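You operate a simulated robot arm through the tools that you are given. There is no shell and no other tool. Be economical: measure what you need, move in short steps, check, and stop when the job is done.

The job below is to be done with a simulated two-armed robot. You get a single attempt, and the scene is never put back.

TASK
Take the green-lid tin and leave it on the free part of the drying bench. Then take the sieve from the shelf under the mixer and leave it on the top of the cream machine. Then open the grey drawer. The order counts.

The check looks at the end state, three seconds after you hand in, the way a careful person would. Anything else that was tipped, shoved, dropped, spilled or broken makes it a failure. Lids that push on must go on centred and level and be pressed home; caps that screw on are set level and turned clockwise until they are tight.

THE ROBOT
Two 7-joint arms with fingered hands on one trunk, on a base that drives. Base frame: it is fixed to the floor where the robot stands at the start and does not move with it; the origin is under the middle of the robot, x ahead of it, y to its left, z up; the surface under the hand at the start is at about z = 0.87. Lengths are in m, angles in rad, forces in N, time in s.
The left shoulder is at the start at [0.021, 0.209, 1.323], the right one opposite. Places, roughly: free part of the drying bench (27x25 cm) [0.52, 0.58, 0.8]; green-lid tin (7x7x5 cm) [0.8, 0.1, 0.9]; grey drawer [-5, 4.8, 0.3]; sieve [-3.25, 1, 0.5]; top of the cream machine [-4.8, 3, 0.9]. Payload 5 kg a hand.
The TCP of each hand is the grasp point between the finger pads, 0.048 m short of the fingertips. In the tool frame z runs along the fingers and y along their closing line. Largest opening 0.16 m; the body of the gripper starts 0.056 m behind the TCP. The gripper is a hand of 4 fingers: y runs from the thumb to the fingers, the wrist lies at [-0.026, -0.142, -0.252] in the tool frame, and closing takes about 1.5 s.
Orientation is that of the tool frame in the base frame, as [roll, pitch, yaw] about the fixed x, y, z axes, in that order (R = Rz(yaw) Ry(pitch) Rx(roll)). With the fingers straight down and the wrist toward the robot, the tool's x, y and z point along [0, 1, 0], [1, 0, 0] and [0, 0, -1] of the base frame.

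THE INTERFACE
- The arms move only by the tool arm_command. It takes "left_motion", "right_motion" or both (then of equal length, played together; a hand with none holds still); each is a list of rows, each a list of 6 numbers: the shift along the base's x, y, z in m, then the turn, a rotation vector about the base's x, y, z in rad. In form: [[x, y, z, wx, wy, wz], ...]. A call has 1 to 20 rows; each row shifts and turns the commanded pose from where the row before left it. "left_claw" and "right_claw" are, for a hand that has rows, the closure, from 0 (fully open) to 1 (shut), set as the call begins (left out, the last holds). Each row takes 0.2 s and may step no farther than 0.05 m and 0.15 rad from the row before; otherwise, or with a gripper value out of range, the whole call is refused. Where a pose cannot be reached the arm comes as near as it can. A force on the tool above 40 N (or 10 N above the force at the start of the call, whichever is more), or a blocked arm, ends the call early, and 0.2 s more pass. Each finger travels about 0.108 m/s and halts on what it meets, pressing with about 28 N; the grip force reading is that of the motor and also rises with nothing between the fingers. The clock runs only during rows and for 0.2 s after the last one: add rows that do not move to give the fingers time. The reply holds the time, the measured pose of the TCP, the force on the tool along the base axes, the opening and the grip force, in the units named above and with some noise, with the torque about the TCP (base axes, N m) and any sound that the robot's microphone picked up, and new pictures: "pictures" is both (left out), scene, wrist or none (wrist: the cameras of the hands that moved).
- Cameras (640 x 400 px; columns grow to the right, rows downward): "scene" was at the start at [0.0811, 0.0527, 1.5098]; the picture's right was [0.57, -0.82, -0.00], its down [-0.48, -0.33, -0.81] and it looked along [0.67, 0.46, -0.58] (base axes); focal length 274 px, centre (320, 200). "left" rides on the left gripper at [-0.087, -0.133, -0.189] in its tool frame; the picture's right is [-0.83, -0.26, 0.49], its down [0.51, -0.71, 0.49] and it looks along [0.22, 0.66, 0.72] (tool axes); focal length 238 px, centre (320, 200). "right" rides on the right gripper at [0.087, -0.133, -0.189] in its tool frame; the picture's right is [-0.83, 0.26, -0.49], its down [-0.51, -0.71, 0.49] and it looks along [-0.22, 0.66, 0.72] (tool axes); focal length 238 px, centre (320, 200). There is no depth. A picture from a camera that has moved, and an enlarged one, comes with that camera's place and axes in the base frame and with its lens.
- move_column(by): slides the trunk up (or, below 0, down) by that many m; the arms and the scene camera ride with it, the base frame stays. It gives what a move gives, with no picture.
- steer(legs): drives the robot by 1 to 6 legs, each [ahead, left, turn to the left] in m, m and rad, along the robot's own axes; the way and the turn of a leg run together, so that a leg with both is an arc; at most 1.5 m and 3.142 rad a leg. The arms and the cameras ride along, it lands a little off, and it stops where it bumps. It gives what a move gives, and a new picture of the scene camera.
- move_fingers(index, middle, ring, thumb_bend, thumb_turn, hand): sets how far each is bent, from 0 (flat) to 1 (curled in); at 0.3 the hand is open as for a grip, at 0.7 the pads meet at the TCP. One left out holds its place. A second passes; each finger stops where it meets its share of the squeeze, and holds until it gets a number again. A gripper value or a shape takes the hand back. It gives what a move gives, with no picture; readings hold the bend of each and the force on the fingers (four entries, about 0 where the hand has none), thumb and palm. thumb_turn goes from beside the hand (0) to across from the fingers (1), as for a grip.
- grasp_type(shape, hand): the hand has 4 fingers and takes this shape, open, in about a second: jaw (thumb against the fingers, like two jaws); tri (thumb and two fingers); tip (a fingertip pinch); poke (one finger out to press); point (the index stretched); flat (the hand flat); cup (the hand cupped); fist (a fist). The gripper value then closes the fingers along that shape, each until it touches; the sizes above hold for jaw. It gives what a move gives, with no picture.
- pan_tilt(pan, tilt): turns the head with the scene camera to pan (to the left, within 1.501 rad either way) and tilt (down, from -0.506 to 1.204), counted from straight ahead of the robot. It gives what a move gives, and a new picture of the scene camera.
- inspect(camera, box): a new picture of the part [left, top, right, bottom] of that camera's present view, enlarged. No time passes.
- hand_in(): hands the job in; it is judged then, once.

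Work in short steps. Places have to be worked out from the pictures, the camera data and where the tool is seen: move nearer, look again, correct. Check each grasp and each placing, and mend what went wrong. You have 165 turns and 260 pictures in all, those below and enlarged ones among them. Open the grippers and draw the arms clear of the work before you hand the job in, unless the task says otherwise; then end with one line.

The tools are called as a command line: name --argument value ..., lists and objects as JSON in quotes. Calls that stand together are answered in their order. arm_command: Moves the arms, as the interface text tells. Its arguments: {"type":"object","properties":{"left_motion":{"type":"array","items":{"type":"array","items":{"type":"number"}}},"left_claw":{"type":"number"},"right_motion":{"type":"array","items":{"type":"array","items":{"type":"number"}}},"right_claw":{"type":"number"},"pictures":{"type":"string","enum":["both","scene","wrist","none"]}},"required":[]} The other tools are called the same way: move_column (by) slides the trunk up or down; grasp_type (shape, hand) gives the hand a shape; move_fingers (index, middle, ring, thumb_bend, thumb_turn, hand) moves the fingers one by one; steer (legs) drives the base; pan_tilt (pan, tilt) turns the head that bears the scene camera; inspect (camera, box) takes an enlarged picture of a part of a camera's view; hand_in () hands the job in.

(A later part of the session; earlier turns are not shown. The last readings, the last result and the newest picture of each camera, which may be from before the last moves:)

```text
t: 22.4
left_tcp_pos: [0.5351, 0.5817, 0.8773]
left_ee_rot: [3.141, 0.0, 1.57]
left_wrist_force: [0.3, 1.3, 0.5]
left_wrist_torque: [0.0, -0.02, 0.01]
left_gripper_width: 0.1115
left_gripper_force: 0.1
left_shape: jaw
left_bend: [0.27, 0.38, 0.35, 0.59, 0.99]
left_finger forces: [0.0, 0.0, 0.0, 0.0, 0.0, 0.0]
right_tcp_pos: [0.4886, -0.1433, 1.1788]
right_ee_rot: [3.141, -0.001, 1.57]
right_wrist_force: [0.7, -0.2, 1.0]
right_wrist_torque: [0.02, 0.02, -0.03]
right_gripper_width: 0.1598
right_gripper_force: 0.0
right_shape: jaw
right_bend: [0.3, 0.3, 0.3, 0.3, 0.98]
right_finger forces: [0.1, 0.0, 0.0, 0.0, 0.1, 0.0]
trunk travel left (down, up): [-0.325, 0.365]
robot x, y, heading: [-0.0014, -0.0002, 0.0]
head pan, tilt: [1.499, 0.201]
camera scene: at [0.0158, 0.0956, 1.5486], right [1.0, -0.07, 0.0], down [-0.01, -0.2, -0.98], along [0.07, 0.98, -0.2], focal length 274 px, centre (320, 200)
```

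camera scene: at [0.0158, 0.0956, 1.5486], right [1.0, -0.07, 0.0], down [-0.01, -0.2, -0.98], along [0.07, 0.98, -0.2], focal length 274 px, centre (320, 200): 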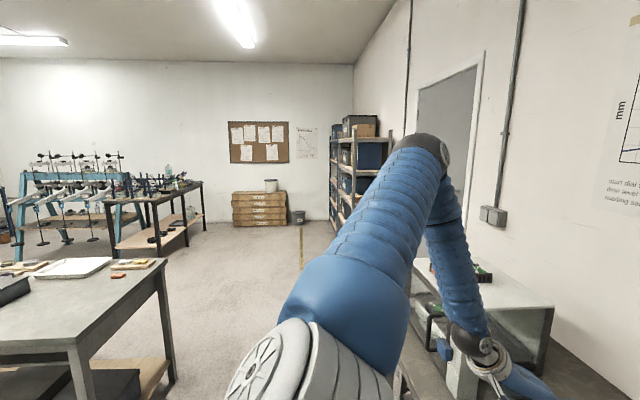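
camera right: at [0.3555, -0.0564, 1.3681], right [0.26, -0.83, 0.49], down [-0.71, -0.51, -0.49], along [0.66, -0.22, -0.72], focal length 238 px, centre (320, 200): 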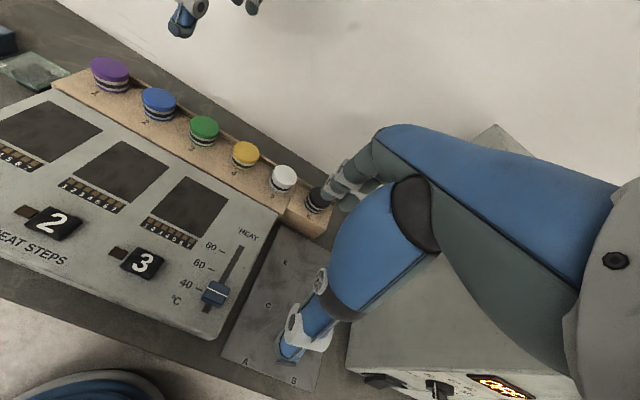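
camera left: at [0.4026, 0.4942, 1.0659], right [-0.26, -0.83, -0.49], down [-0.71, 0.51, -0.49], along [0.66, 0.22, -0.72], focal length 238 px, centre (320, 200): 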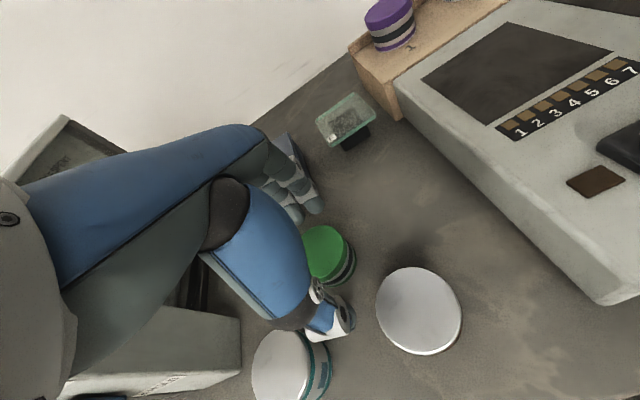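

One row was too long, so I'll repeat the lift with smaller steps.

arm_command --left_motion '[[0, 0, 0.03, 0, 0, 0], [0, 0, 0.04, 0, 0, 0], [0, 0, 0.045, 0, 0, 0], [0, 0, 0.045, 0, 0, 0], [0, 0, 0.045, 0, 0, 0], [0, 0, 0.045, 0, 0, 0], [-0.02, -0.02, 0.02, 0, 0, 0], [-0.03, -0.03, 0, 0, 0, 0], [-0.03, -0.03, 0, 0, 0, 0], [0, -0.04, 0, 0, 0, 0], [0, -0.04, 0, 0, 0, 0], [0, -0.04, 0, 0, 0, 0], [0, 0, 0, 0, 0, 0]]' --pictures "none"

pan_tilt --pan 0.75 --tilt 0.75

```text
t: 25.2
left_tcp_pos: [0.4655, 0.3902, 1.1254]
left_ee_rot: [-3.137, 0.002, 1.571]
left_wrist_force: [0.1, 0.8, -0.1]
left_wrist_torque: [-0.06, -0.03, 0.0]
left_gripper_width: 0.1119
left_gripper_force: 0.0
left_shape: jaw
left_bend: [0.27, 0.37, 0.35, 0.59, 0.99]
left_finger forces: [0.0, 0.1, 0.1, 0.1, 0.0, 0.0]
left hand out of reach, approached as far as the arm can: row 6, 7, 12
right_tcp_pos: [0.4868, -0.1422, 1.1797]
right_ee_rot: [-3.141, -0.001, 1.571]
right_wrist_force: [-0.5, 1.4, 0.1]
right_wrist_torque: [-0.05, 0.0, 0.02]
right_gripper_width: 0.1601
right_gripper_force: 0.2
right_shape: jaw
right_bend: [0.3, 0.3, 0.3, 0.3, 0.98]
right_finger forces: [0.0, 0.0, 0.0, 0.1, 0.0, 0.0]
trunk travel left (down, up): [-0.325, 0.365]
robot x, y, heading: [0.0003, 0.0007, -0.002]
head pan, tilt: [1.499, 0.201]
```

```text
t: 26.3
left_tcp_pos: [0.466, 0.3884, 1.1252]
left_ee_rot: [-3.138, 0.002, 1.568]
left_wrist_force: [0.2, -0.3, 0.2]
left_wrist_torque: [0.01, 0.0, 0.02]
left_gripper_width: 0.1117
left_gripper_force: 0.2
left_shape: jaw
left_bend: [0.27, 0.37, 0.35, 0.59, 0.99]
left_finger forces: [0.1, 0.0, 0.0, 0.0, 0.0, 0.1]
right_tcp_pos: [0.4891, -0.1429, 1.1805]
right_ee_rot: [-3.141, -0.001, 1.57]
right_wrist_force: [0.6, 0.2, 0.0]
right_wrist_torque: [-0.01, -0.01, 0.01]
right_gripper_width: 0.1596
right_gripper_force: 0.0
right_shape: jaw
right_bend: [0.3, 0.3, 0.3, 0.3, 0.98]
right_finger forces: [0.0, 0.1, 0.1, 0.1, 0.1, 0.0]
trunk travel left (down, up): [-0.325, 0.365]
robot x, y, heading: [0.0009, -0.0017, -0.001]
head pan, tilt: [0.75, 0.75]
camera scene: at [0.0696, 0.0589, 1.4991], right [0.68, -0.73, 0.0], down [-0.5, -0.47, -0.73], along [0.53, 0.5, -0.68], focal length 274 px, centre (320, 200)
```

scene: 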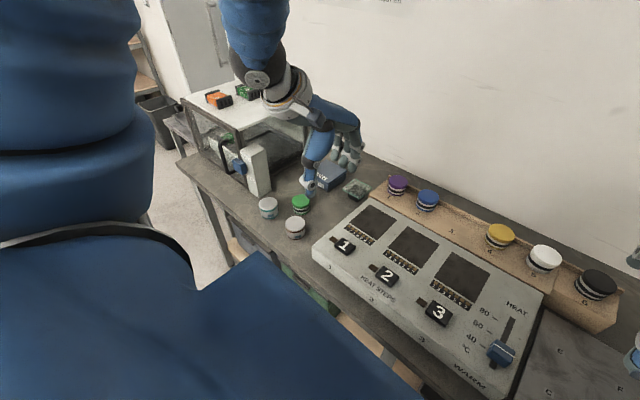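

The green tin is set down and its neighbours look undisturbed. Before driving I'll look round to the right side and left rear.

pan_tilt --pan -1.5 --tilt 0.4

pan_tilt --pan 1.5 --tilt 0.5

```text
t: 28.4
left_tcp_pos: [0.4661, 0.3901, 1.1259]
left_ee_rot: [-3.14, 0.001, 1.57]
left_wrist_force: [-0.3, -0.4, 0.4]
left_wrist_torque: [0.01, -0.03, 0.02]
left_gripper_width: 0.1119
left_gripper_force: 0.1
left_shape: jaw
left_bend: [0.27, 0.37, 0.35, 0.59, 0.99]
left_finger forces: [0.0, 0.1, 0.0, 0.0, 0.0, 0.1]
right_tcp_pos: [0.4883, -0.1441, 1.1801]
right_ee_rot: [3.14, 0.0, 1.571]
right_wrist_force: [-0.2, -0.8, 0.1]
right_wrist_torque: [-0.01, 0.02, 0.0]
right_gripper_width: 0.1601
right_gripper_force: 0.0
right_shape: jaw
right_bend: [0.3, 0.3, 0.3, 0.3, 0.98]
right_finger forces: [0.1, 0.0, 0.1, 0.1, 0.1, 0.1]
trunk travel left (down, up): [-0.325, 0.365]
robot x, y, heading: [-0.0021, -0.0005, -0.001]
head pan, tilt: [-1.499, 0.4]
camera scene: at [0.0156, -0.09, 1.5301], right [-1.0, -0.07, 0.0], down [-0.03, 0.39, -0.92], along [0.07, -0.92, -0.39], focal length 274 px, centre (320, 200)
```

scene: 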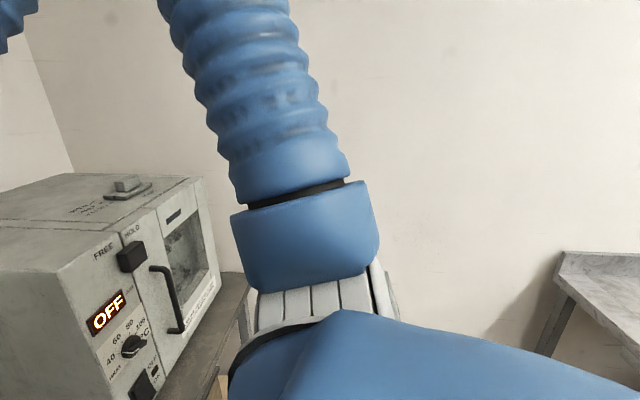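

```text
t: 31.0
left_tcp_pos: [0.4662, 0.3881, 1.1267]
left_ee_rot: [-3.138, 0.002, 1.57]
left_wrist_force: [0.9, 0.7, -0.2]
left_wrist_torque: [0.0, -0.02, 0.04]
left_gripper_width: 0.1118
left_gripper_force: 0.0
left_shape: jaw
left_bend: [0.27, 0.37, 0.35, 0.59, 0.99]
left_finger forces: [0.0, 0.0, 0.1, 0.0, 0.0, 0.0]
right_tcp_pos: [0.4882, -0.1432, 1.1807]
right_ee_rot: [3.142, 0.001, 1.573]
right_wrist_force: [0.8, -0.2, -0.2]
right_wrist_torque: [0.03, 0.02, -0.02]
right_gripper_width: 0.1598
right_gripper_force: 0.1
right_shape: jaw
right_bend: [0.3, 0.3, 0.3, 0.3, 0.98]
right_finger forces: [0.0, 0.0, 0.1, 0.0, 0.0, 0.1]
trunk travel left (down, up): [-0.325, 0.365]
robot x, y, heading: [0.0, 0.0029, -0.001]
head pan, tilt: [1.499, 0.499]
camera scene: at [0.0155, 0.0932, 1.521], right [1.0, -0.07, 0.0], down [-0.03, -0.48, -0.88], along [0.06, 0.88, -0.48], focal length 274 px, centre (320, 200)
```

scene: 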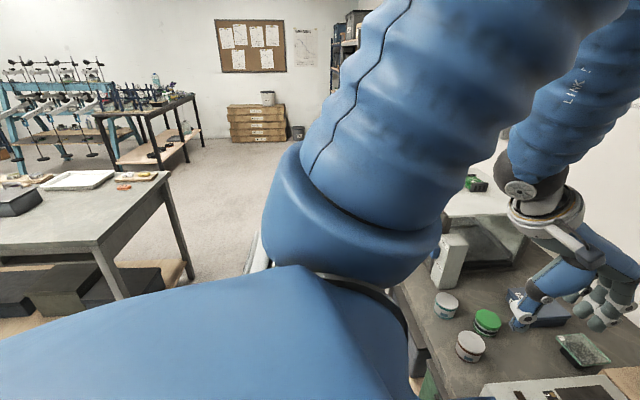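

The floor behind seems free. I'll back off 0.5 m and turn left by a quarter, then look.

steer --legs '[[-0.5, 0, 0], [0, 0, 1.57]]'

pan_tilt --pan 1.1 --tilt 0.3

```text
t: 37.7
left_tcp_pos: [-0.8855, 0.4625, 1.1261]
left_ee_rot: [-3.139, 0.002, -3.139]
left_wrist_force: [0.0, 0.5, 0.5]
left_wrist_torque: [-0.01, -0.02, -0.03]
left_gripper_width: 0.112
left_gripper_force: 0.1
left_shape: jaw
left_bend: [0.27, 0.37, 0.35, 0.59, 0.99]
left_finger forces: [0.0, 0.0, 0.0, 0.1, 0.0, 0.0]
right_tcp_pos: [-0.3523, 0.4884, 1.1792]
right_ee_rot: [-3.14, 0.001, -3.137]
right_wrist_force: [-0.3, 0.9, -0.2]
right_wrist_torque: [-0.01, -0.01, -0.04]
right_gripper_width: 0.1597
right_gripper_force: 0.0
right_shape: jaw
right_bend: [0.3, 0.3, 0.3, 0.3, 0.98]
right_finger forces: [0.0, 0.0, 0.1, 0.0, 0.0, 0.0]
trunk travel left (down, up): [-0.325, 0.365]
robot x, y, heading: [-0.4898, 0.0, 1.575]
head pan, tilt: [1.499, 0.499]
camera scene: at [-0.5855, 0.018, 1.521], right [0.07, 1.0, 0.0], down [0.48, -0.03, -0.88], along [-0.88, 0.06, -0.48], focal length 274 px, centre (320, 200)
```

scene: 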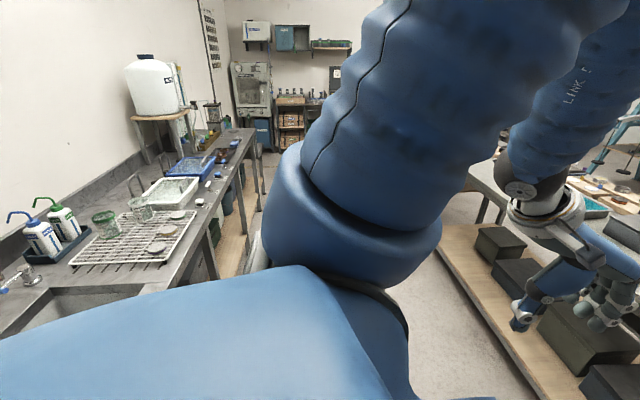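

```text
t: 38.6
left_tcp_pos: [-0.8858, 0.4633, 1.1271]
left_ee_rot: [-3.136, 0.001, -3.137]
left_wrist_force: [0.7, 0.6, -0.6]
left_wrist_torque: [0.01, -0.01, 0.0]
left_gripper_width: 0.112
left_gripper_force: 0.1
left_shape: jaw
left_bend: [0.27, 0.37, 0.35, 0.59, 0.99]
left_finger forces: [0.0, 0.1, 0.0, 0.0, 0.0, 0.0]
right_tcp_pos: [-0.3522, 0.4875, 1.1791]
right_ee_rot: [3.141, 0.0, -3.137]
right_wrist_force: [-0.1, 0.2, -0.3]
right_wrist_torque: [0.0, 0.02, 0.0]
right_gripper_width: 0.1597
right_gripper_force: 0.1
right_shape: jaw
right_bend: [0.3, 0.3, 0.3, 0.3, 0.98]
right_finger forces: [0.1, 0.1, 0.0, 0.1, 0.1, 0.0]
trunk travel left (down, up): [-0.325, 0.365]
robot x, y, heading: [-0.4905, -0.004, 1.573]
head pan, tilt: [1.1, 0.3]
camera scene: at [-0.578, 0.0539, 1.5393], right [0.45, 0.89, 0.0], down [0.26, -0.13, -0.96], along [-0.85, 0.43, -0.3], focal length 274 px, centre (320, 200)
```

scene: 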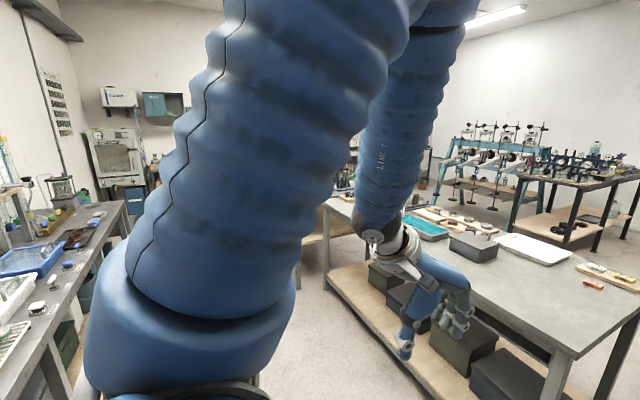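

I see a corridor along -x, with a sink bench on the -y side and a table with mixers on the +y side. I'll move to its middle line and turn to face -x.

steer --legs '[[0.38, 0, 0], [0, 0, 1.57]]'

pan_tilt --pan 0.0 --tilt 0.3

```text
t: 44.8
left_tcp_pos: [-0.9635, -0.0096, 1.1239]
left_ee_rot: [-3.137, 0.0, -1.582]
left_wrist_force: [1.7, -0.2, 0.9]
left_wrist_torque: [0.02, 0.02, 0.0]
left_gripper_width: 0.1118
left_gripper_force: 0.1
left_shape: jaw
left_bend: [0.27, 0.37, 0.35, 0.59, 0.99]
left_finger forces: [0.1, 0.0, 0.1, 0.0, 0.0, 0.0]
right_tcp_pos: [-0.9815, 0.5241, 1.1797]
right_ee_rot: [3.14, -0.001, -1.58]
right_wrist_force: [0.6, 0.0, -0.3]
right_wrist_torque: [0.03, 0.05, 0.01]
right_gripper_width: 0.1601
right_gripper_force: 0.1
right_shape: jaw
right_bend: [0.3, 0.3, 0.3, 0.3, 0.98]
right_finger forces: [0.0, 0.0, 0.0, 0.0, 0.1, 0.1]
trunk travel left (down, up): [-0.325, 0.365]
robot x, y, heading: [-0.4949, 0.3802, 3.135]
head pan, tilt: [1.1, 0.3]
camera scene: at [-0.5502, 0.2955, 1.5394], right [-0.89, 0.46, 0.0], down [0.14, 0.26, -0.96], along [-0.44, -0.85, -0.3], focal length 274 px, centre (320, 200)
```

scene: 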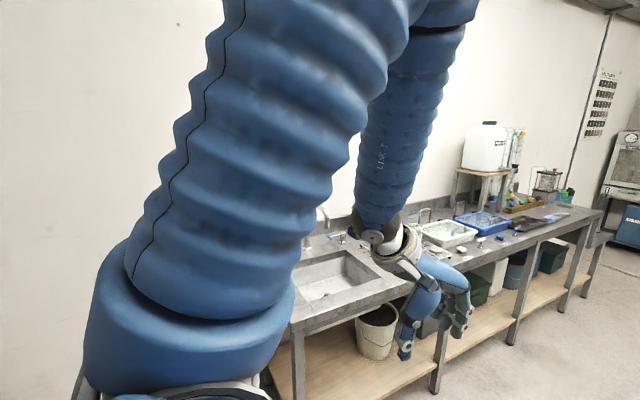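

```text
t: 46.1
left_tcp_pos: [-0.9644, -0.0089, 1.1249]
left_ee_rot: [-3.136, 0.0, -1.582]
left_wrist_force: [0.1, 0.1, -0.1]
left_wrist_torque: [-0.01, -0.02, 0.0]
left_gripper_width: 0.1118
left_gripper_force: 0.1
left_shape: jaw
left_bend: [0.27, 0.37, 0.35, 0.59, 0.99]
left_finger forces: [0.1, 0.1, 0.0, 0.0, 0.1, 0.1]
right_tcp_pos: [-0.9816, 0.5233, 1.1795]
right_ee_rot: [-3.14, 0.001, -1.58]
right_wrist_force: [-0.6, 0.8, -0.3]
right_wrist_torque: [0.0, -0.02, -0.01]
right_gripper_width: 0.1599
right_gripper_force: 0.0
right_shape: jaw
right_bend: [0.3, 0.3, 0.3, 0.3, 0.98]
right_finger forces: [0.0, 0.0, 0.0, 0.1, 0.1, 0.0]
trunk travel left (down, up): [-0.325, 0.365]
robot x, y, heading: [-0.497, 0.3764, 3.129]
head pan, tilt: [0.0, 0.3]
camera scene: at [-0.6005, 0.3793, 1.5394], right [0.01, 1.0, 0.0], down [0.3, 0.0, -0.96], along [-0.96, 0.01, -0.3], focal length 274 px, centre (320, 200)
```

scene: 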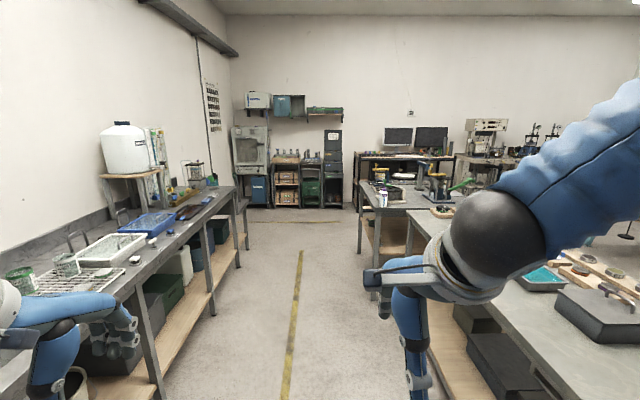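

I'll enlarge the far middle: the second table with the mixer, and the machines along the far wall.

inspect --camera "scene" --box '[350, 100, 560, 230]'

inspect --camera "scene" --box '[340, 150, 470, 240]'

```text
3.05 times, centred on (455, 165) of scene
camera zoom: at [-0.6005, 0.3793, 1.5394], right [0.01, 1.0, 0.0], down [0.3, 0.0, -0.96], along [-0.96, 0.01, -0.3], focal length 836 px, centre (-91, 307)
```

zoom: 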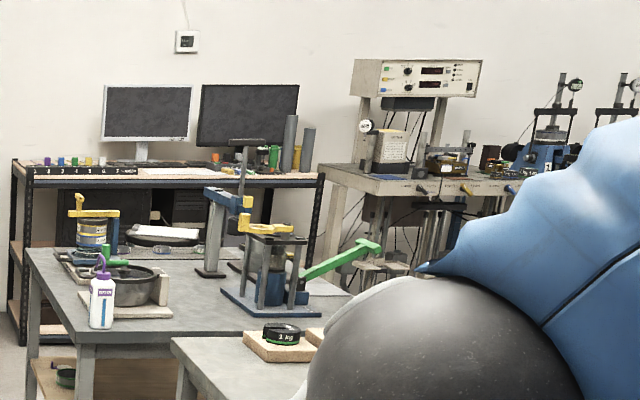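

```text
4.44 times, centred on (405, 195) of scene
camera zoom: at [-0.6005, 0.3793, 1.5394], right [0.01, 1.0, 0.0], down [0.3, 0.0, -0.96], along [-0.96, 0.01, -0.3], focal length 1220 px, centre (-58, 222)
```

zoom: 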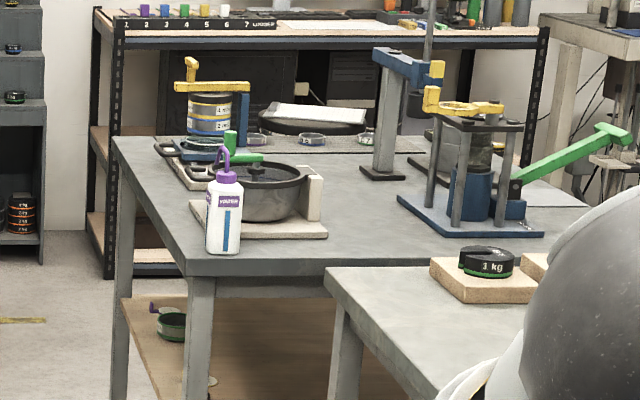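

The sieve seems to be the dark green item on the lower shelf, at about (-3.15, 0.93, 0.5). I'll drive down the corridor towards it.

steer --legs '[[1.5, 0, 0], [0.4, 0, 0]]'

pan_tilt --pan -0.7 --tilt 0.7

```text
t: 55.7
left_tcp_pos: [-2.895, 0.0737, 1.1253]
left_ee_rot: [-3.136, 0.001, -1.617]
left_wrist_force: [-1.0, -0.4, 0.2]
left_wrist_torque: [0.01, -0.08, -0.05]
left_gripper_width: 0.1117
left_gripper_force: 0.0
left_shape: jaw
left_bend: [0.27, 0.37, 0.35, 0.59, 0.99]
left_finger forces: [0.0, 0.1, 0.1, 0.0, 0.0, 0.1]
right_tcp_pos: [-2.8926, 0.6064, 1.18]
right_ee_rot: [3.141, -0.001, -1.616]
right_wrist_force: [-0.7, 0.0, 0.9]
right_wrist_torque: [-0.04, -0.06, 0.02]
right_gripper_width: 0.1599
right_gripper_force: 0.0
right_shape: jaw
right_bend: [0.3, 0.3, 0.3, 0.3, 0.98]
right_finger forces: [0.1, 0.0, 0.0, 0.0, 0.0, 0.0]
trunk travel left (down, up): [-0.325, 0.365]
robot x, y, heading: [-2.4123, 0.444, 3.098]
head pan, tilt: [0.0, 0.3]
camera scene: at [-2.517, 0.4482, 1.5393], right [0.05, 1.0, 0.0], down [0.3, -0.01, -0.95], along [-0.95, 0.04, -0.3], focal length 274 px, centre (320, 200)
```

scene: 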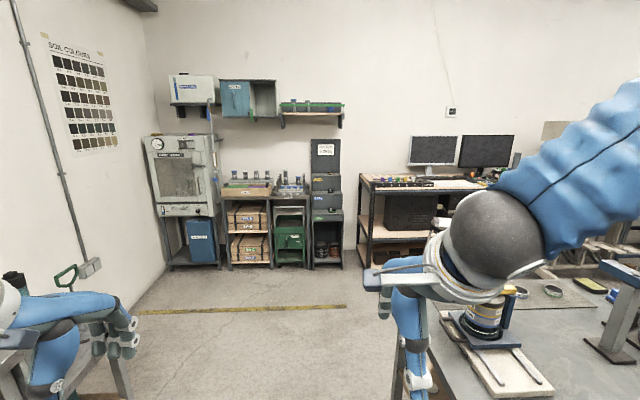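

```text
t: 56.8
left_tcp_pos: [-2.8943, 0.0735, 1.1257]
left_ee_rot: [-3.137, 0.003, -1.617]
left_wrist_force: [-0.1, -0.4, 0.2]
left_wrist_torque: [-0.03, 0.01, 0.0]
left_gripper_width: 0.112
left_gripper_force: 0.1
left_shape: jaw
left_bend: [0.27, 0.37, 0.35, 0.59, 0.99]
left_finger forces: [0.0, 0.1, 0.0, 0.0, 0.0, 0.0]
right_tcp_pos: [-2.8917, 0.6059, 1.179]
right_ee_rot: [3.14, 0.0, -1.615]
right_wrist_force: [0.3, 0.1, -1.3]
right_wrist_torque: [0.0, 0.03, 0.02]
right_gripper_width: 0.1597
right_gripper_force: 0.1
right_shape: jaw
right_bend: [0.3, 0.3, 0.3, 0.3, 0.98]
right_finger forces: [0.0, 0.0, 0.0, 0.0, 0.0, 0.0]
trunk travel left (down, up): [-0.325, 0.365]
robot x, y, heading: [-2.4097, 0.4441, 3.094]
head pan, tilt: [-0.7, 0.7]
camera scene: at [-2.4855, 0.5014, 1.5033], right [0.68, 0.74, 0.0], down [0.47, -0.44, -0.77], along [-0.56, 0.52, -0.64], focal length 274 px, centre (320, 200)
```

scene: 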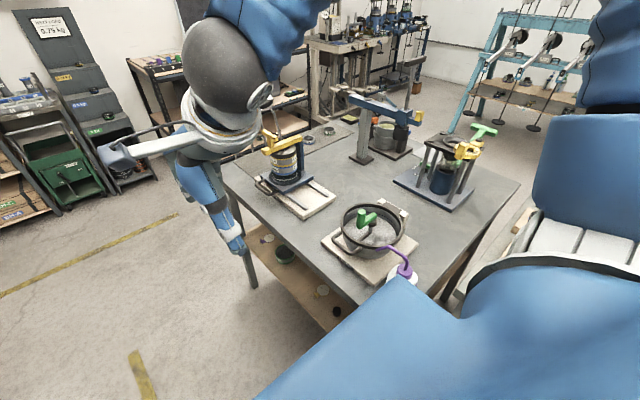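

I can see the shelf under this table and will enlarge it.

inspect --camera "scene" --box '[220, 200, 370, 330]'

```text
3.08 times, centred on (295, 265) of scene
camera zoom: at [-2.4855, 0.5014, 1.5033], right [0.68, 0.74, 0.0], down [0.47, -0.44, -0.77], along [-0.56, 0.52, -0.64], focal length 844 px, centre (397, 0)
```

zoom: 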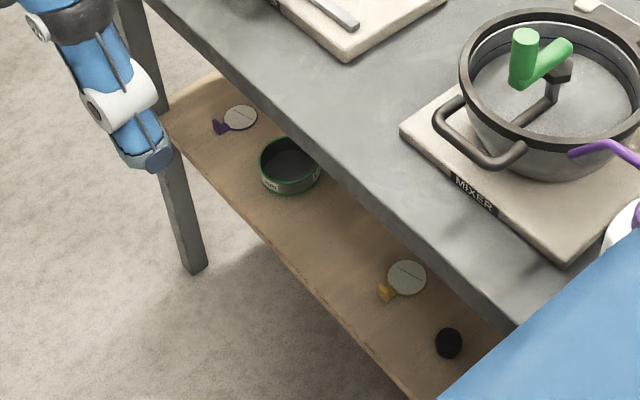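

The sieve is the small green-rimmed pan at about (-3.19, 0.93), rim near z 0.5, with a tagged item about 0.15 m to its left. I'll raise the trunk to clear the table devices, drive past and turn to face the table, keeping it to the front right.

move_column --by 0.15

steer --legs '[[1.05, 0.2, 0], [0, 0, -1.524]]'

pan_tilt --pan -0.35 --tilt 0.95

```text
t: 58.5
left_tcp_pos: [-2.8935, 0.0732, 1.275]
left_ee_rot: [-3.135, 0.0, -1.619]
left_wrist_force: [-0.2, 0.3, 0.3]
left_wrist_torque: [-0.01, 0.0, 0.01]
left_gripper_width: 0.1118
left_gripper_force: 0.0
left_shape: jaw
left_bend: [0.27, 0.37, 0.35, 0.59, 0.99]
left_finger forces: [0.0, 0.0, 0.0, 0.0, 0.0, 0.0]
right_tcp_pos: [-2.8913, 0.6081, 1.3282]
right_ee_rot: [3.141, -0.001, -1.618]
right_wrist_force: [-0.4, -0.6, -0.4]
right_wrist_torque: [-0.01, 0.01, 0.0]
right_gripper_width: 0.1598
right_gripper_force: 0.0
right_shape: jaw
right_bend: [0.3, 0.3, 0.3, 0.3, 0.98]
right_finger forces: [0.1, 0.0, 0.1, 0.0, 0.1, 0.0]
trunk travel left (down, up): [-0.475, 0.215]
robot x, y, heading: [-2.4097, 0.4421, 3.097]
head pan, tilt: [-0.7, 0.7]
```

```text
t: 67.7
left_tcp_pos: [-3.8628, 0.7401, 1.2766]
left_ee_rot: [-3.137, 0.002, -3.116]
left_wrist_force: [-0.6, 0.0, 0.8]
left_wrist_torque: [0.0, -0.02, 0.0]
left_gripper_width: 0.1116
left_gripper_force: 0.0
left_shape: jaw
left_bend: [0.27, 0.37, 0.35, 0.59, 0.99]
left_finger forces: [0.1, 0.0, 0.0, 0.0, 0.1, 0.1]
right_tcp_pos: [-3.3306, 0.7774, 1.3293]
right_ee_rot: [-3.141, 0.0, -3.113]
right_wrist_force: [0.6, -1.0, 0.3]
right_wrist_torque: [-0.01, -0.03, -0.01]
right_gripper_width: 0.1598
right_gripper_force: 0.0
right_shape: jaw
right_bend: [0.3, 0.3, 0.3, 0.3, 0.98]
right_finger forces: [0.1, 0.0, 0.0, 0.1, 0.0, 0.0]
trunk travel left (down, up): [-0.475, 0.215]
robot x, y, heading: [-3.459, 0.2825, 1.598]
head pan, tilt: [-0.7, 0.7]
camera scene: at [-3.4092, 0.3642, 1.6533], right [0.78, -0.62, 0.0], down [-0.4, -0.5, -0.76], along [0.48, 0.6, -0.64], focal length 274 px, centre (320, 200)
```

scene: 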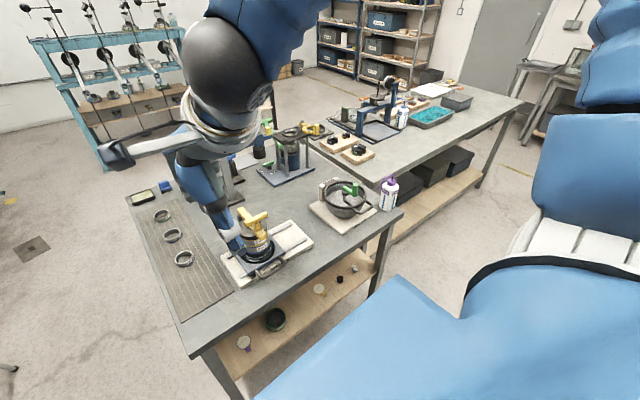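

```text
t: 68.5
left_tcp_pos: [-3.8622, 0.7412, 1.2758]
left_ee_rot: [-3.136, 0.001, -3.115]
left_wrist_force: [-0.2, 0.6, -0.3]
left_wrist_torque: [-0.01, -0.03, 0.01]
left_gripper_width: 0.1119
left_gripper_force: 0.1
left_shape: jaw
left_bend: [0.27, 0.37, 0.35, 0.59, 0.99]
left_finger forces: [0.1, 0.1, 0.1, 0.1, 0.1, 0.0]
right_tcp_pos: [-3.33, 0.7757, 1.3304]
right_ee_rot: [-3.139, 0.0, -3.116]
right_wrist_force: [0.0, -0.2, -1.1]
right_wrist_torque: [0.0, 0.01, -0.04]
right_gripper_width: 0.1597
right_gripper_force: 0.0
right_shape: jaw
right_bend: [0.3, 0.3, 0.3, 0.3, 0.98]
right_finger forces: [0.0, 0.0, 0.1, 0.0, 0.0, 0.1]
trunk travel left (down, up): [-0.475, 0.215]
robot x, y, heading: [-3.4596, 0.2837, 1.597]
head pan, tilt: [-0.351, 0.949]
camera scene: at [-3.439, 0.3667, 1.6335], right [0.95, -0.32, 0.0], down [-0.26, -0.77, -0.58], along [0.19, 0.55, -0.81], focal length 274 px, centre (320, 200)
```

scene: 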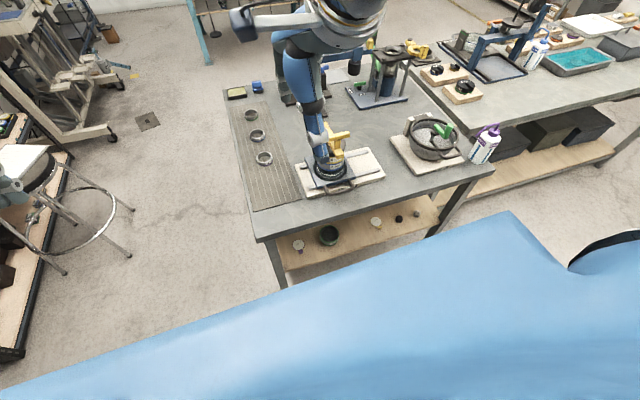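

The right hand hangs over the yellow-handled device, well above it. I'll enlarge the shelf to measure the sieve and the clearances.

inspect --camera "scene" --box '[250, 170, 450, 290]'

inspect --camera "scene" --box '[280, 215, 380, 275]'

```text
3.20 times, centred on (350, 230) of scene
camera zoom: at [-3.439, 0.3667, 1.6335], right [0.95, -0.32, 0.0], down [-0.26, -0.77, -0.58], along [0.19, 0.55, -0.81], focal length 878 px, centre (224, 104)
```

zoom: 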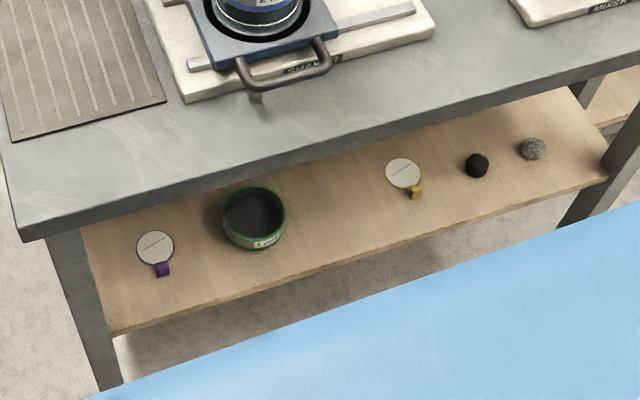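

```text
6.40 times, centred on (330, 245) of scene
camera zoom: at [-3.439, 0.3667, 1.6335], right [0.95, -0.32, 0.0], down [-0.26, -0.77, -0.58], along [0.19, 0.55, -0.81], focal length 1756 px, centre (256, -88)
```

zoom: 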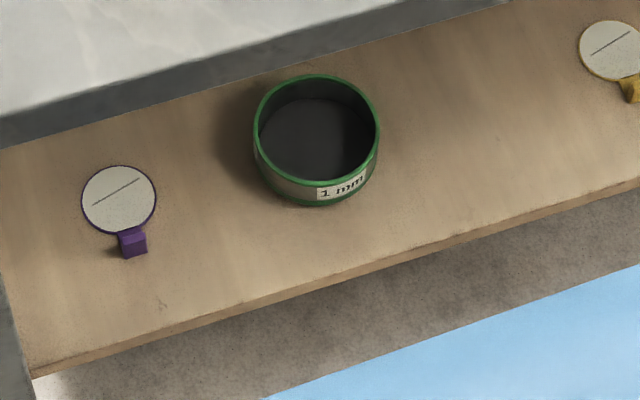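

The sieve rim centre triangulates to (-3.195, 0.937, 0.507) and it is about 9 cm wide. The table edge is at y≈0.83 and its underside at about 0.82. I'll back up 0.2 m, then turn the right hand so it closes sideways and tilts forward about 30°.

steer --legs '[[-0.2, 0, 0]]'

arm_command --right_motion '[[0.005, 0.01, 0, 0, 0, 0.14], [0.005, 0.01, 0, 0, 0, 0.14], [0.005, 0.01, 0, 0, 0, 0.14], [0.005, 0.01, 0, 0, 0, 0.14], [0.005, 0.01, 0, 0, 0, 0.14], [0.005, 0.01, 0, 0, 0, 0.14], [0.005, 0.01, 0, 0, 0, 0.14], [0.005, 0.01, 0, 0, 0, 0.14], [0.005, 0.01, 0, 0, 0, 0.14], [0.005, 0.01, 0, 0, 0, 0.14], [0.005, 0.01, 0, 0, 0, 0.14], [0, 0, 0, 0.13, 0, 0], [0, 0, 0, 0.13, 0, 0], [0, 0, 0, 0.13, 0, 0], [0, 0, 0, 0.13, 0, 0], [0, 0, 0, 0, 0, 0]]' --right_claw 0.22

```text
t: 70.1
left_tcp_pos: [-3.8565, 0.539, 1.2756]
left_ee_rot: [-3.14, 0.002, -3.118]
left_wrist_force: [0.6, -0.3, 1.1]
left_wrist_torque: [0.04, 0.04, 0.02]
left_gripper_width: 0.1121
left_gripper_force: 0.0
left_shape: jaw
left_bend: [0.27, 0.37, 0.35, 0.59, 0.99]
left_finger forces: [0.1, 0.0, 0.0, 0.1, 0.0, 0.0]
right_tcp_pos: [-3.3251, 0.5751, 1.3294]
right_ee_rot: [3.141, 0.001, -3.115]
right_wrist_force: [-0.1, -1.3, -1.0]
right_wrist_torque: [0.0, -0.02, 0.02]
right_gripper_width: 0.1597
right_gripper_force: 0.1
right_shape: jaw
right_bend: [0.3, 0.3, 0.3, 0.3, 0.98]
right_finger forces: [0.1, 0.0, 0.0, 0.1, 0.0, 0.0]
trunk travel left (down, up): [-0.475, 0.215]
robot x, y, heading: [-3.4537, 0.0864, 1.595]
head pan, tilt: [-0.351, 0.949]
camera scene: at [-3.4337, 0.165, 1.6335], right [0.95, -0.32, 0.0], down [-0.26, -0.77, -0.58], along [0.19, 0.55, -0.81], focal length 274 px, centre (320, 200)
```

scene: 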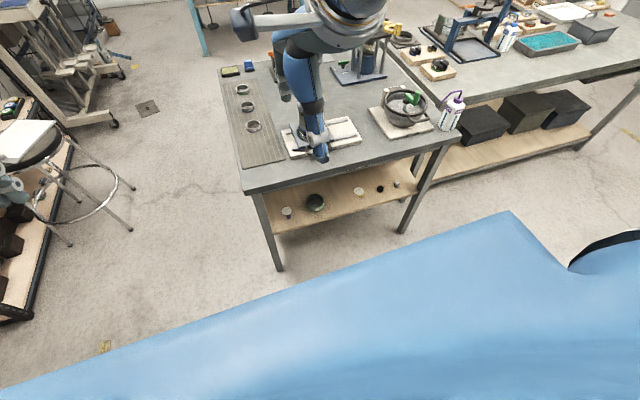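

```text
t: 73.5
left_tcp_pos: [-3.8556, 0.5396, 1.2759]
left_ee_rot: [-3.136, 0.002, -3.118]
left_wrist_force: [-0.8, -0.1, 0.5]
left_wrist_torque: [-0.02, 0.01, -0.04]
left_gripper_width: 0.112
left_gripper_force: 0.1
left_shape: jaw
left_bend: [0.27, 0.37, 0.35, 0.59, 0.99]
left_finger forces: [0.1, 0.0, 0.1, 0.1, 0.1, 0.1]
right_tcp_pos: [-3.3783, 0.569, 1.3146]
right_ee_rot: [3.078, 0.507, -1.93]
right_wrist_force: [-0.2, 0.7, -0.3]
right_wrist_torque: [0.02, -0.02, -0.01]
right_gripper_width: 0.1249
right_gripper_force: 0.1
right_shape: jaw
right_bend: [0.26, 0.35, 0.33, 0.52, 0.99]
right_finger forces: [0.0, 0.0, 0.0, 0.0, 0.1, 0.0]
right hand out of reach, approached as far as the arm can: row 7, 8, 9, 10, 11, 15
trunk travel left (down, up): [-0.475, 0.215]
robot x, y, heading: [-3.4552, 0.0838, 1.595]
head pan, tilt: [-0.351, 0.949]
camera scene: at [-3.4342, 0.1661, 1.6334], right [0.95, -0.32, 0.0], down [-0.26, -0.77, -0.58], along [0.19, 0.55, -0.81], focal length 274 px, centre (320, 200)
camera right: at [-3.3004, 0.3659, 1.4302], right [-0.04, 0.53, 0.84], down [0.88, 0.42, -0.22], along [-0.47, 0.73, -0.49], focal length 238 px, centre (320, 200)
```

scene: 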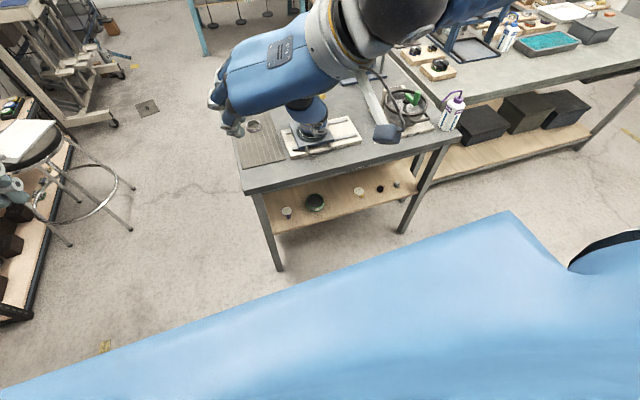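
right: 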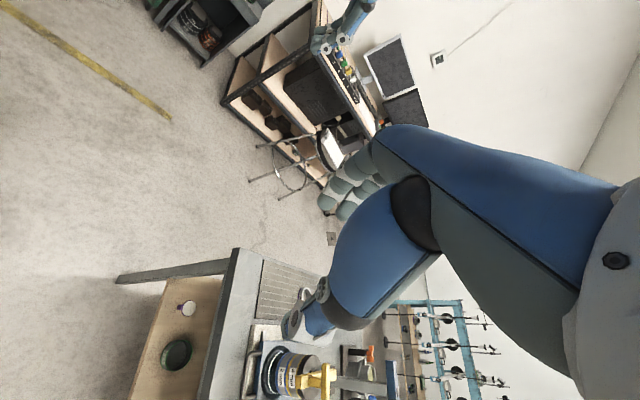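

The hand came round most of the way, and the yaw is still 0.36 short at this close range. It is clear of the table edge, so I'll lower the trunk, then move to a comfortable place with the remaining yaw.

move_column --by -0.44

arm_command --right_motion '[[0.03, 0.01, -0.01, 0, 0, 0.06], [0.03, 0.01, -0.01, 0, 0, 0.06], [0.03, 0.01, -0.01, 0, 0, 0.06], [0.03, 0.01, -0.01, 0, 0, 0.06], [0.02, 0.01, -0.01, 0, 0, 0.06], [0.02, 0.01, -0.01, 0, 0, 0.06], [0, 0, 0, 0, 0, 0]]'

```text
refused: -0.44 is not a number from -0.4 to 0.4
```

```text
t: 75.1
left_tcp_pos: [-3.8569, 0.5382, 1.2777]
left_ee_rot: [-3.138, 0.002, -3.118]
left_wrist_force: [0.0, -0.9, 0.7]
left_wrist_torque: [0.06, -0.03, -0.03]
left_gripper_width: 0.112
left_gripper_force: 0.1
left_shape: jaw
left_bend: [0.27, 0.37, 0.35, 0.59, 0.99]
left_finger forces: [0.1, 0.0, 0.0, 0.0, 0.1, 0.0]
right_tcp_pos: [-3.2197, 0.6273, 1.256]
right_ee_rot: [3.074, 0.508, -1.569]
right_wrist_force: [0.0, -0.8, 0.1]
right_wrist_torque: [0.01, -0.01, -0.02]
right_gripper_width: 0.1249
right_gripper_force: 0.1
right_shape: jaw
right_bend: [0.26, 0.35, 0.33, 0.52, 0.99]
right_finger forces: [0.0, 0.1, 0.0, 0.0, 0.1, 0.0]
trunk travel left (down, up): [-0.475, 0.215]
robot x, y, heading: [-3.4518, 0.0849, 1.596]
head pan, tilt: [-0.351, 0.949]
camera scene: at [-3.4337, 0.1636, 1.6336], right [0.95, -0.32, 0.0], down [-0.26, -0.77, -0.58], along [0.19, 0.55, -0.81], focal length 274 px, centre (320, 200)
camera right: at [-3.0735, 0.4638, 1.3697], right [-0.23, 0.48, 0.85], down [0.67, 0.7, -0.22], along [-0.7, 0.52, -0.49], focal length 238 px, centre (320, 200)
```

scene: 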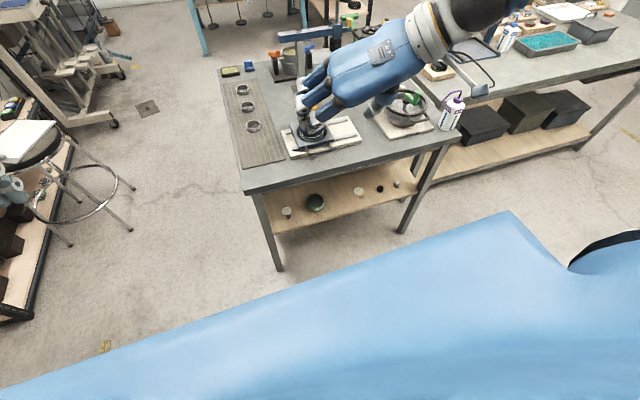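
right: 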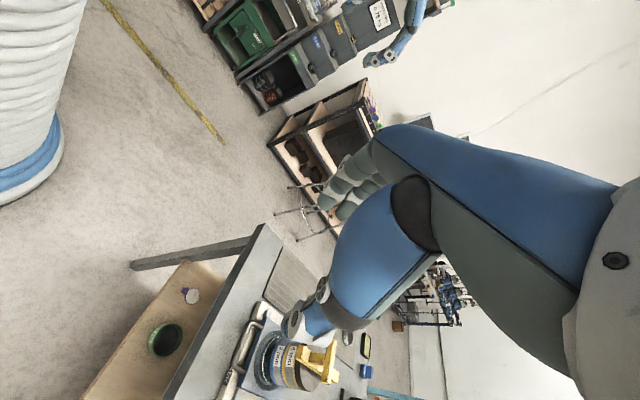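

The orientation is now right, and the hand is in front of the table edge. I'll lower the trunk by 0.4.

move_column --by -0.4

arm_command --right_motion '[[0.005, 0, -0.04, 0, 0, 0], [0.005, 0, -0.04, 0, 0, 0], [0.005, 0, -0.04, 0, 0, 0], [0.005, 0, -0.04, 0, 0, 0], [0.005, 0, -0.04, 0, 0, 0], [0, 0, -0.04, 0, 0, 0], [0, 0, -0.03, 0, 0, 0], [0, 0, -0.03, 0, 0, 0], [0, 0, 0, 0, 0, 0]]'

```text
t: 78.9
left_tcp_pos: [-3.8579, 0.5386, 0.8766]
left_ee_rot: [-3.137, 0.002, -3.117]
left_wrist_force: [0.3, -0.9, 0.8]
left_wrist_torque: [0.01, 0.02, -0.03]
left_gripper_width: 0.1118
left_gripper_force: 0.2
left_shape: jaw
left_bend: [0.27, 0.37, 0.35, 0.59, 0.99]
left_finger forces: [0.0, 0.0, 0.0, 0.0, 0.0, 0.0]
right_tcp_pos: [-3.2198, 0.6284, 0.8555]
right_ee_rot: [3.078, 0.508, -1.57]
right_wrist_force: [0.1, -0.4, 0.9]
right_wrist_torque: [-0.01, -0.01, 0.03]
right_gripper_width: 0.1248
right_gripper_force: 0.0
right_shape: jaw
right_bend: [0.26, 0.35, 0.33, 0.52, 0.99]
right_finger forces: [0.0, 0.0, 0.0, 0.1, 0.0, 0.0]
trunk travel left (down, up): [-0.075, 0.615]
robot x, y, heading: [-3.4553, 0.0856, 1.602]
head pan, tilt: [-0.351, 0.949]
```

```text
t: 80.9
left_tcp_pos: [-3.856, 0.5395, 0.8751]
left_ee_rot: [-3.137, 0.0, -3.116]
left_wrist_force: [0.3, -0.3, 1.1]
left_wrist_torque: [0.0, 0.0, 0.0]
left_gripper_width: 0.1121
left_gripper_force: 0.1
left_shape: jaw
left_bend: [0.27, 0.37, 0.35, 0.59, 0.99]
left_finger forces: [0.0, 0.0, 0.0, 0.0, 0.0, 0.1]
right_tcp_pos: [-3.1943, 0.627, 0.5532]
right_ee_rot: [3.077, 0.507, -1.568]
right_wrist_force: [0.0, 0.2, 0.5]
right_wrist_torque: [0.02, -0.03, 0.01]
right_gripper_width: 0.1246
right_gripper_force: 0.0
right_shape: jaw
right_bend: [0.26, 0.35, 0.33, 0.52, 0.99]
right_finger forces: [0.0, 0.0, 0.0, 0.0, 0.1, 0.0]
trunk travel left (down, up): [-0.075, 0.615]
robot x, y, heading: [-3.4565, 0.0848, 1.6]
head pan, tilt: [-0.351, 0.949]
camera scene: at [-3.4336, 0.1652, 1.2335], right [0.95, -0.32, 0.0], down [-0.26, -0.77, -0.58], along [0.19, 0.55, -0.81], focal length 274 px, centre (320, 200)
camera right: at [-3.0492, 0.4655, 0.6673], right [-0.23, 0.48, 0.84], down [0.68, 0.7, -0.22], along [-0.7, 0.52, -0.49], focal length 238 px, centre (320, 200)
```

scene: 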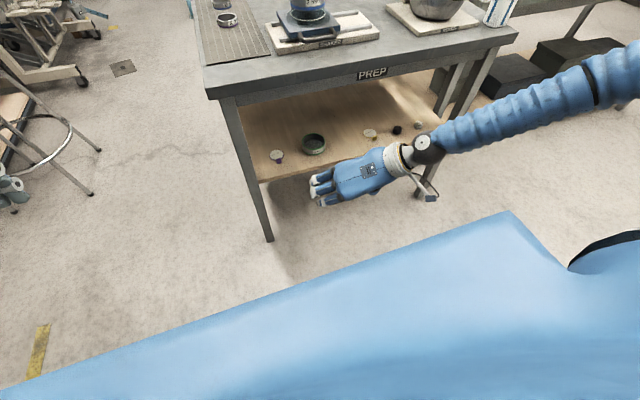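
right: 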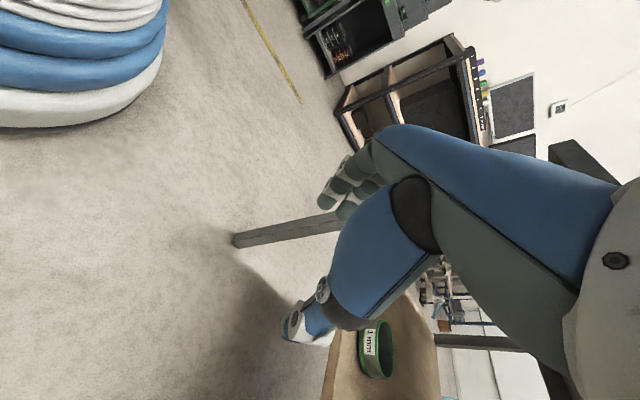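

The hand is in front of the shelf at the right height. I'll measure the sieve again from this lower head pose.

inspect --camera "scene" --box '[260, 110, 400, 220]'

inspect --camera "right" --box '[280, 280, 460, 400]'

```text
3.64 times, centred on (330, 165) of scene
camera zoom: at [-3.4336, 0.1652, 1.2335], right [0.95, -0.32, 0.0], down [-0.26, -0.77, -0.58], along [0.19, 0.55, -0.81], focal length 998 px, centre (284, 327)
```

zoom: 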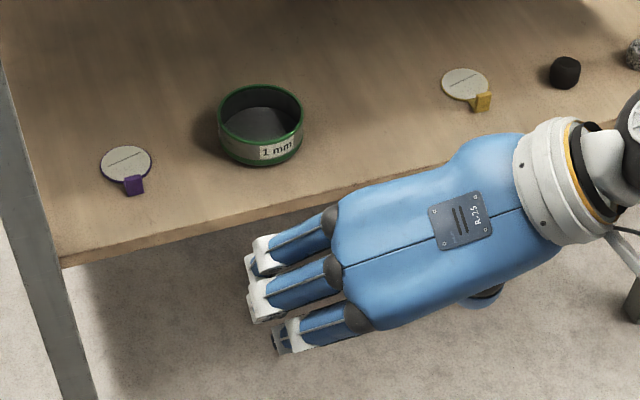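

```text
3.33 times, centred on (370, 340) of right
camera zoom: at [-3.0492, 0.4655, 0.6673], right [-0.23, 0.48, 0.84], down [0.68, 0.7, -0.22], along [-0.7, 0.52, -0.49], focal length 794 px, centre (153, -267)
```

zoom: 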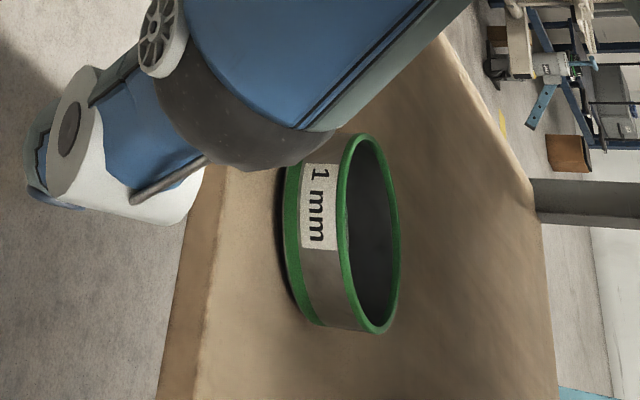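

The sieve is confirmed at (-3.197, 0.935), rim z 0.507, base about 0.47. I'll level the small roll error and move the hand in under the table at the same height, straddling it.

arm_command --right_motion '[[-0.002, 0.04, 0.005, 0, -0.03, 0], [0, 0.04, 0, 0, -0.03, 0], [0, 0.04, 0, 0, 0, 0], [0, 0.04, 0, 0, 0, 0], [0, 0.03, 0, 0, 0, 0], [0, 0, 0, 0, 0, 0]]'

inspect --camera "scene" --box '[260, 90, 400, 200]'

```text
t: 82.3
left_tcp_pos: [-3.8558, 0.5397, 0.8769]
left_ee_rot: [-3.136, 0.002, -3.117]
left_wrist_force: [-0.5, 0.0, 0.4]
left_wrist_torque: [0.01, 0.02, 0.01]
left_gripper_width: 0.112
left_gripper_force: 0.2
left_shape: jaw
left_bend: [0.27, 0.37, 0.35, 0.59, 0.99]
left_finger forces: [0.0, 0.1, 0.0, 0.0, 0.1, 0.0]
right_tcp_pos: [-3.1983, 0.8204, 0.562]
right_ee_rot: [-3.14, 0.505, -1.538]
right_wrist_force: [0.8, 0.4, -0.2]
right_wrist_torque: [0.0, -0.03, -0.03]
right_gripper_width: 0.125
right_gripper_force: 0.0
right_shape: jaw
right_bend: [0.26, 0.35, 0.33, 0.52, 0.99]
right_finger forces: [0.0, 0.0, 0.0, 0.1, 0.0, 0.1]
trunk travel left (down, up): [-0.075, 0.615]
robot x, y, heading: [-3.4534, 0.084, 1.6]
head pan, tilt: [-0.351, 0.949]
camera scene: at [-3.4335, 0.1653, 1.2335], right [0.95, -0.32, 0.0], down [-0.26, -0.77, -0.58], along [0.19, 0.55, -0.81], focal length 274 px, centre (320, 200)
camera right: at [-3.0599, 0.6562, 0.6826], right [-0.28, 0.48, 0.83], down [0.69, 0.7, -0.18], along [-0.67, 0.52, -0.53], focal length 238 px, centre (320, 200)
```

scene: 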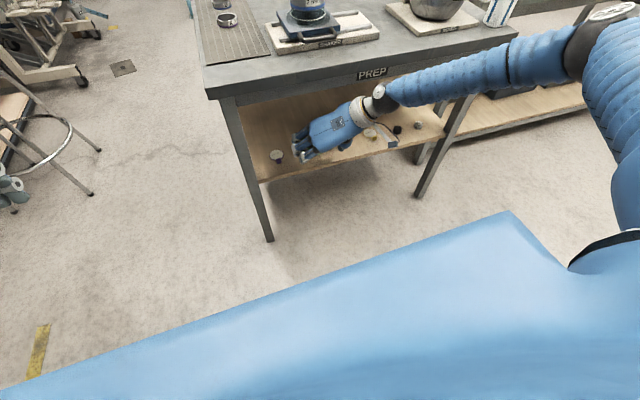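
right: 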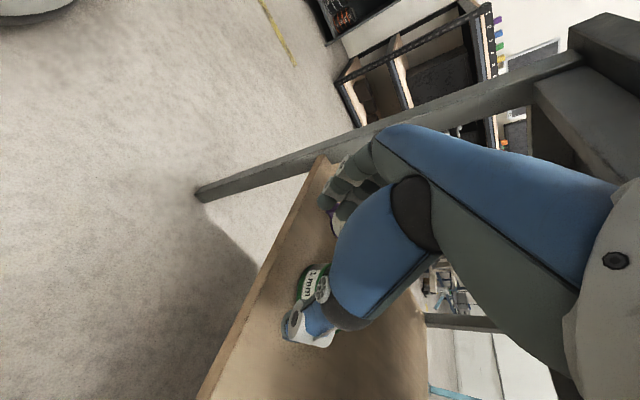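

```text
3.64 times, centred on (330, 145) of scene
camera zoom: at [-3.4335, 0.1653, 1.2335], right [0.95, -0.32, 0.0], down [-0.26, -0.77, -0.58], along [0.19, 0.55, -0.81], focal length 998 px, centre (284, 400)
```

zoom: 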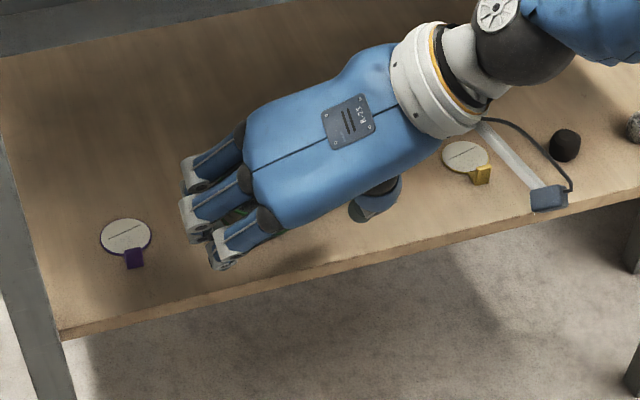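

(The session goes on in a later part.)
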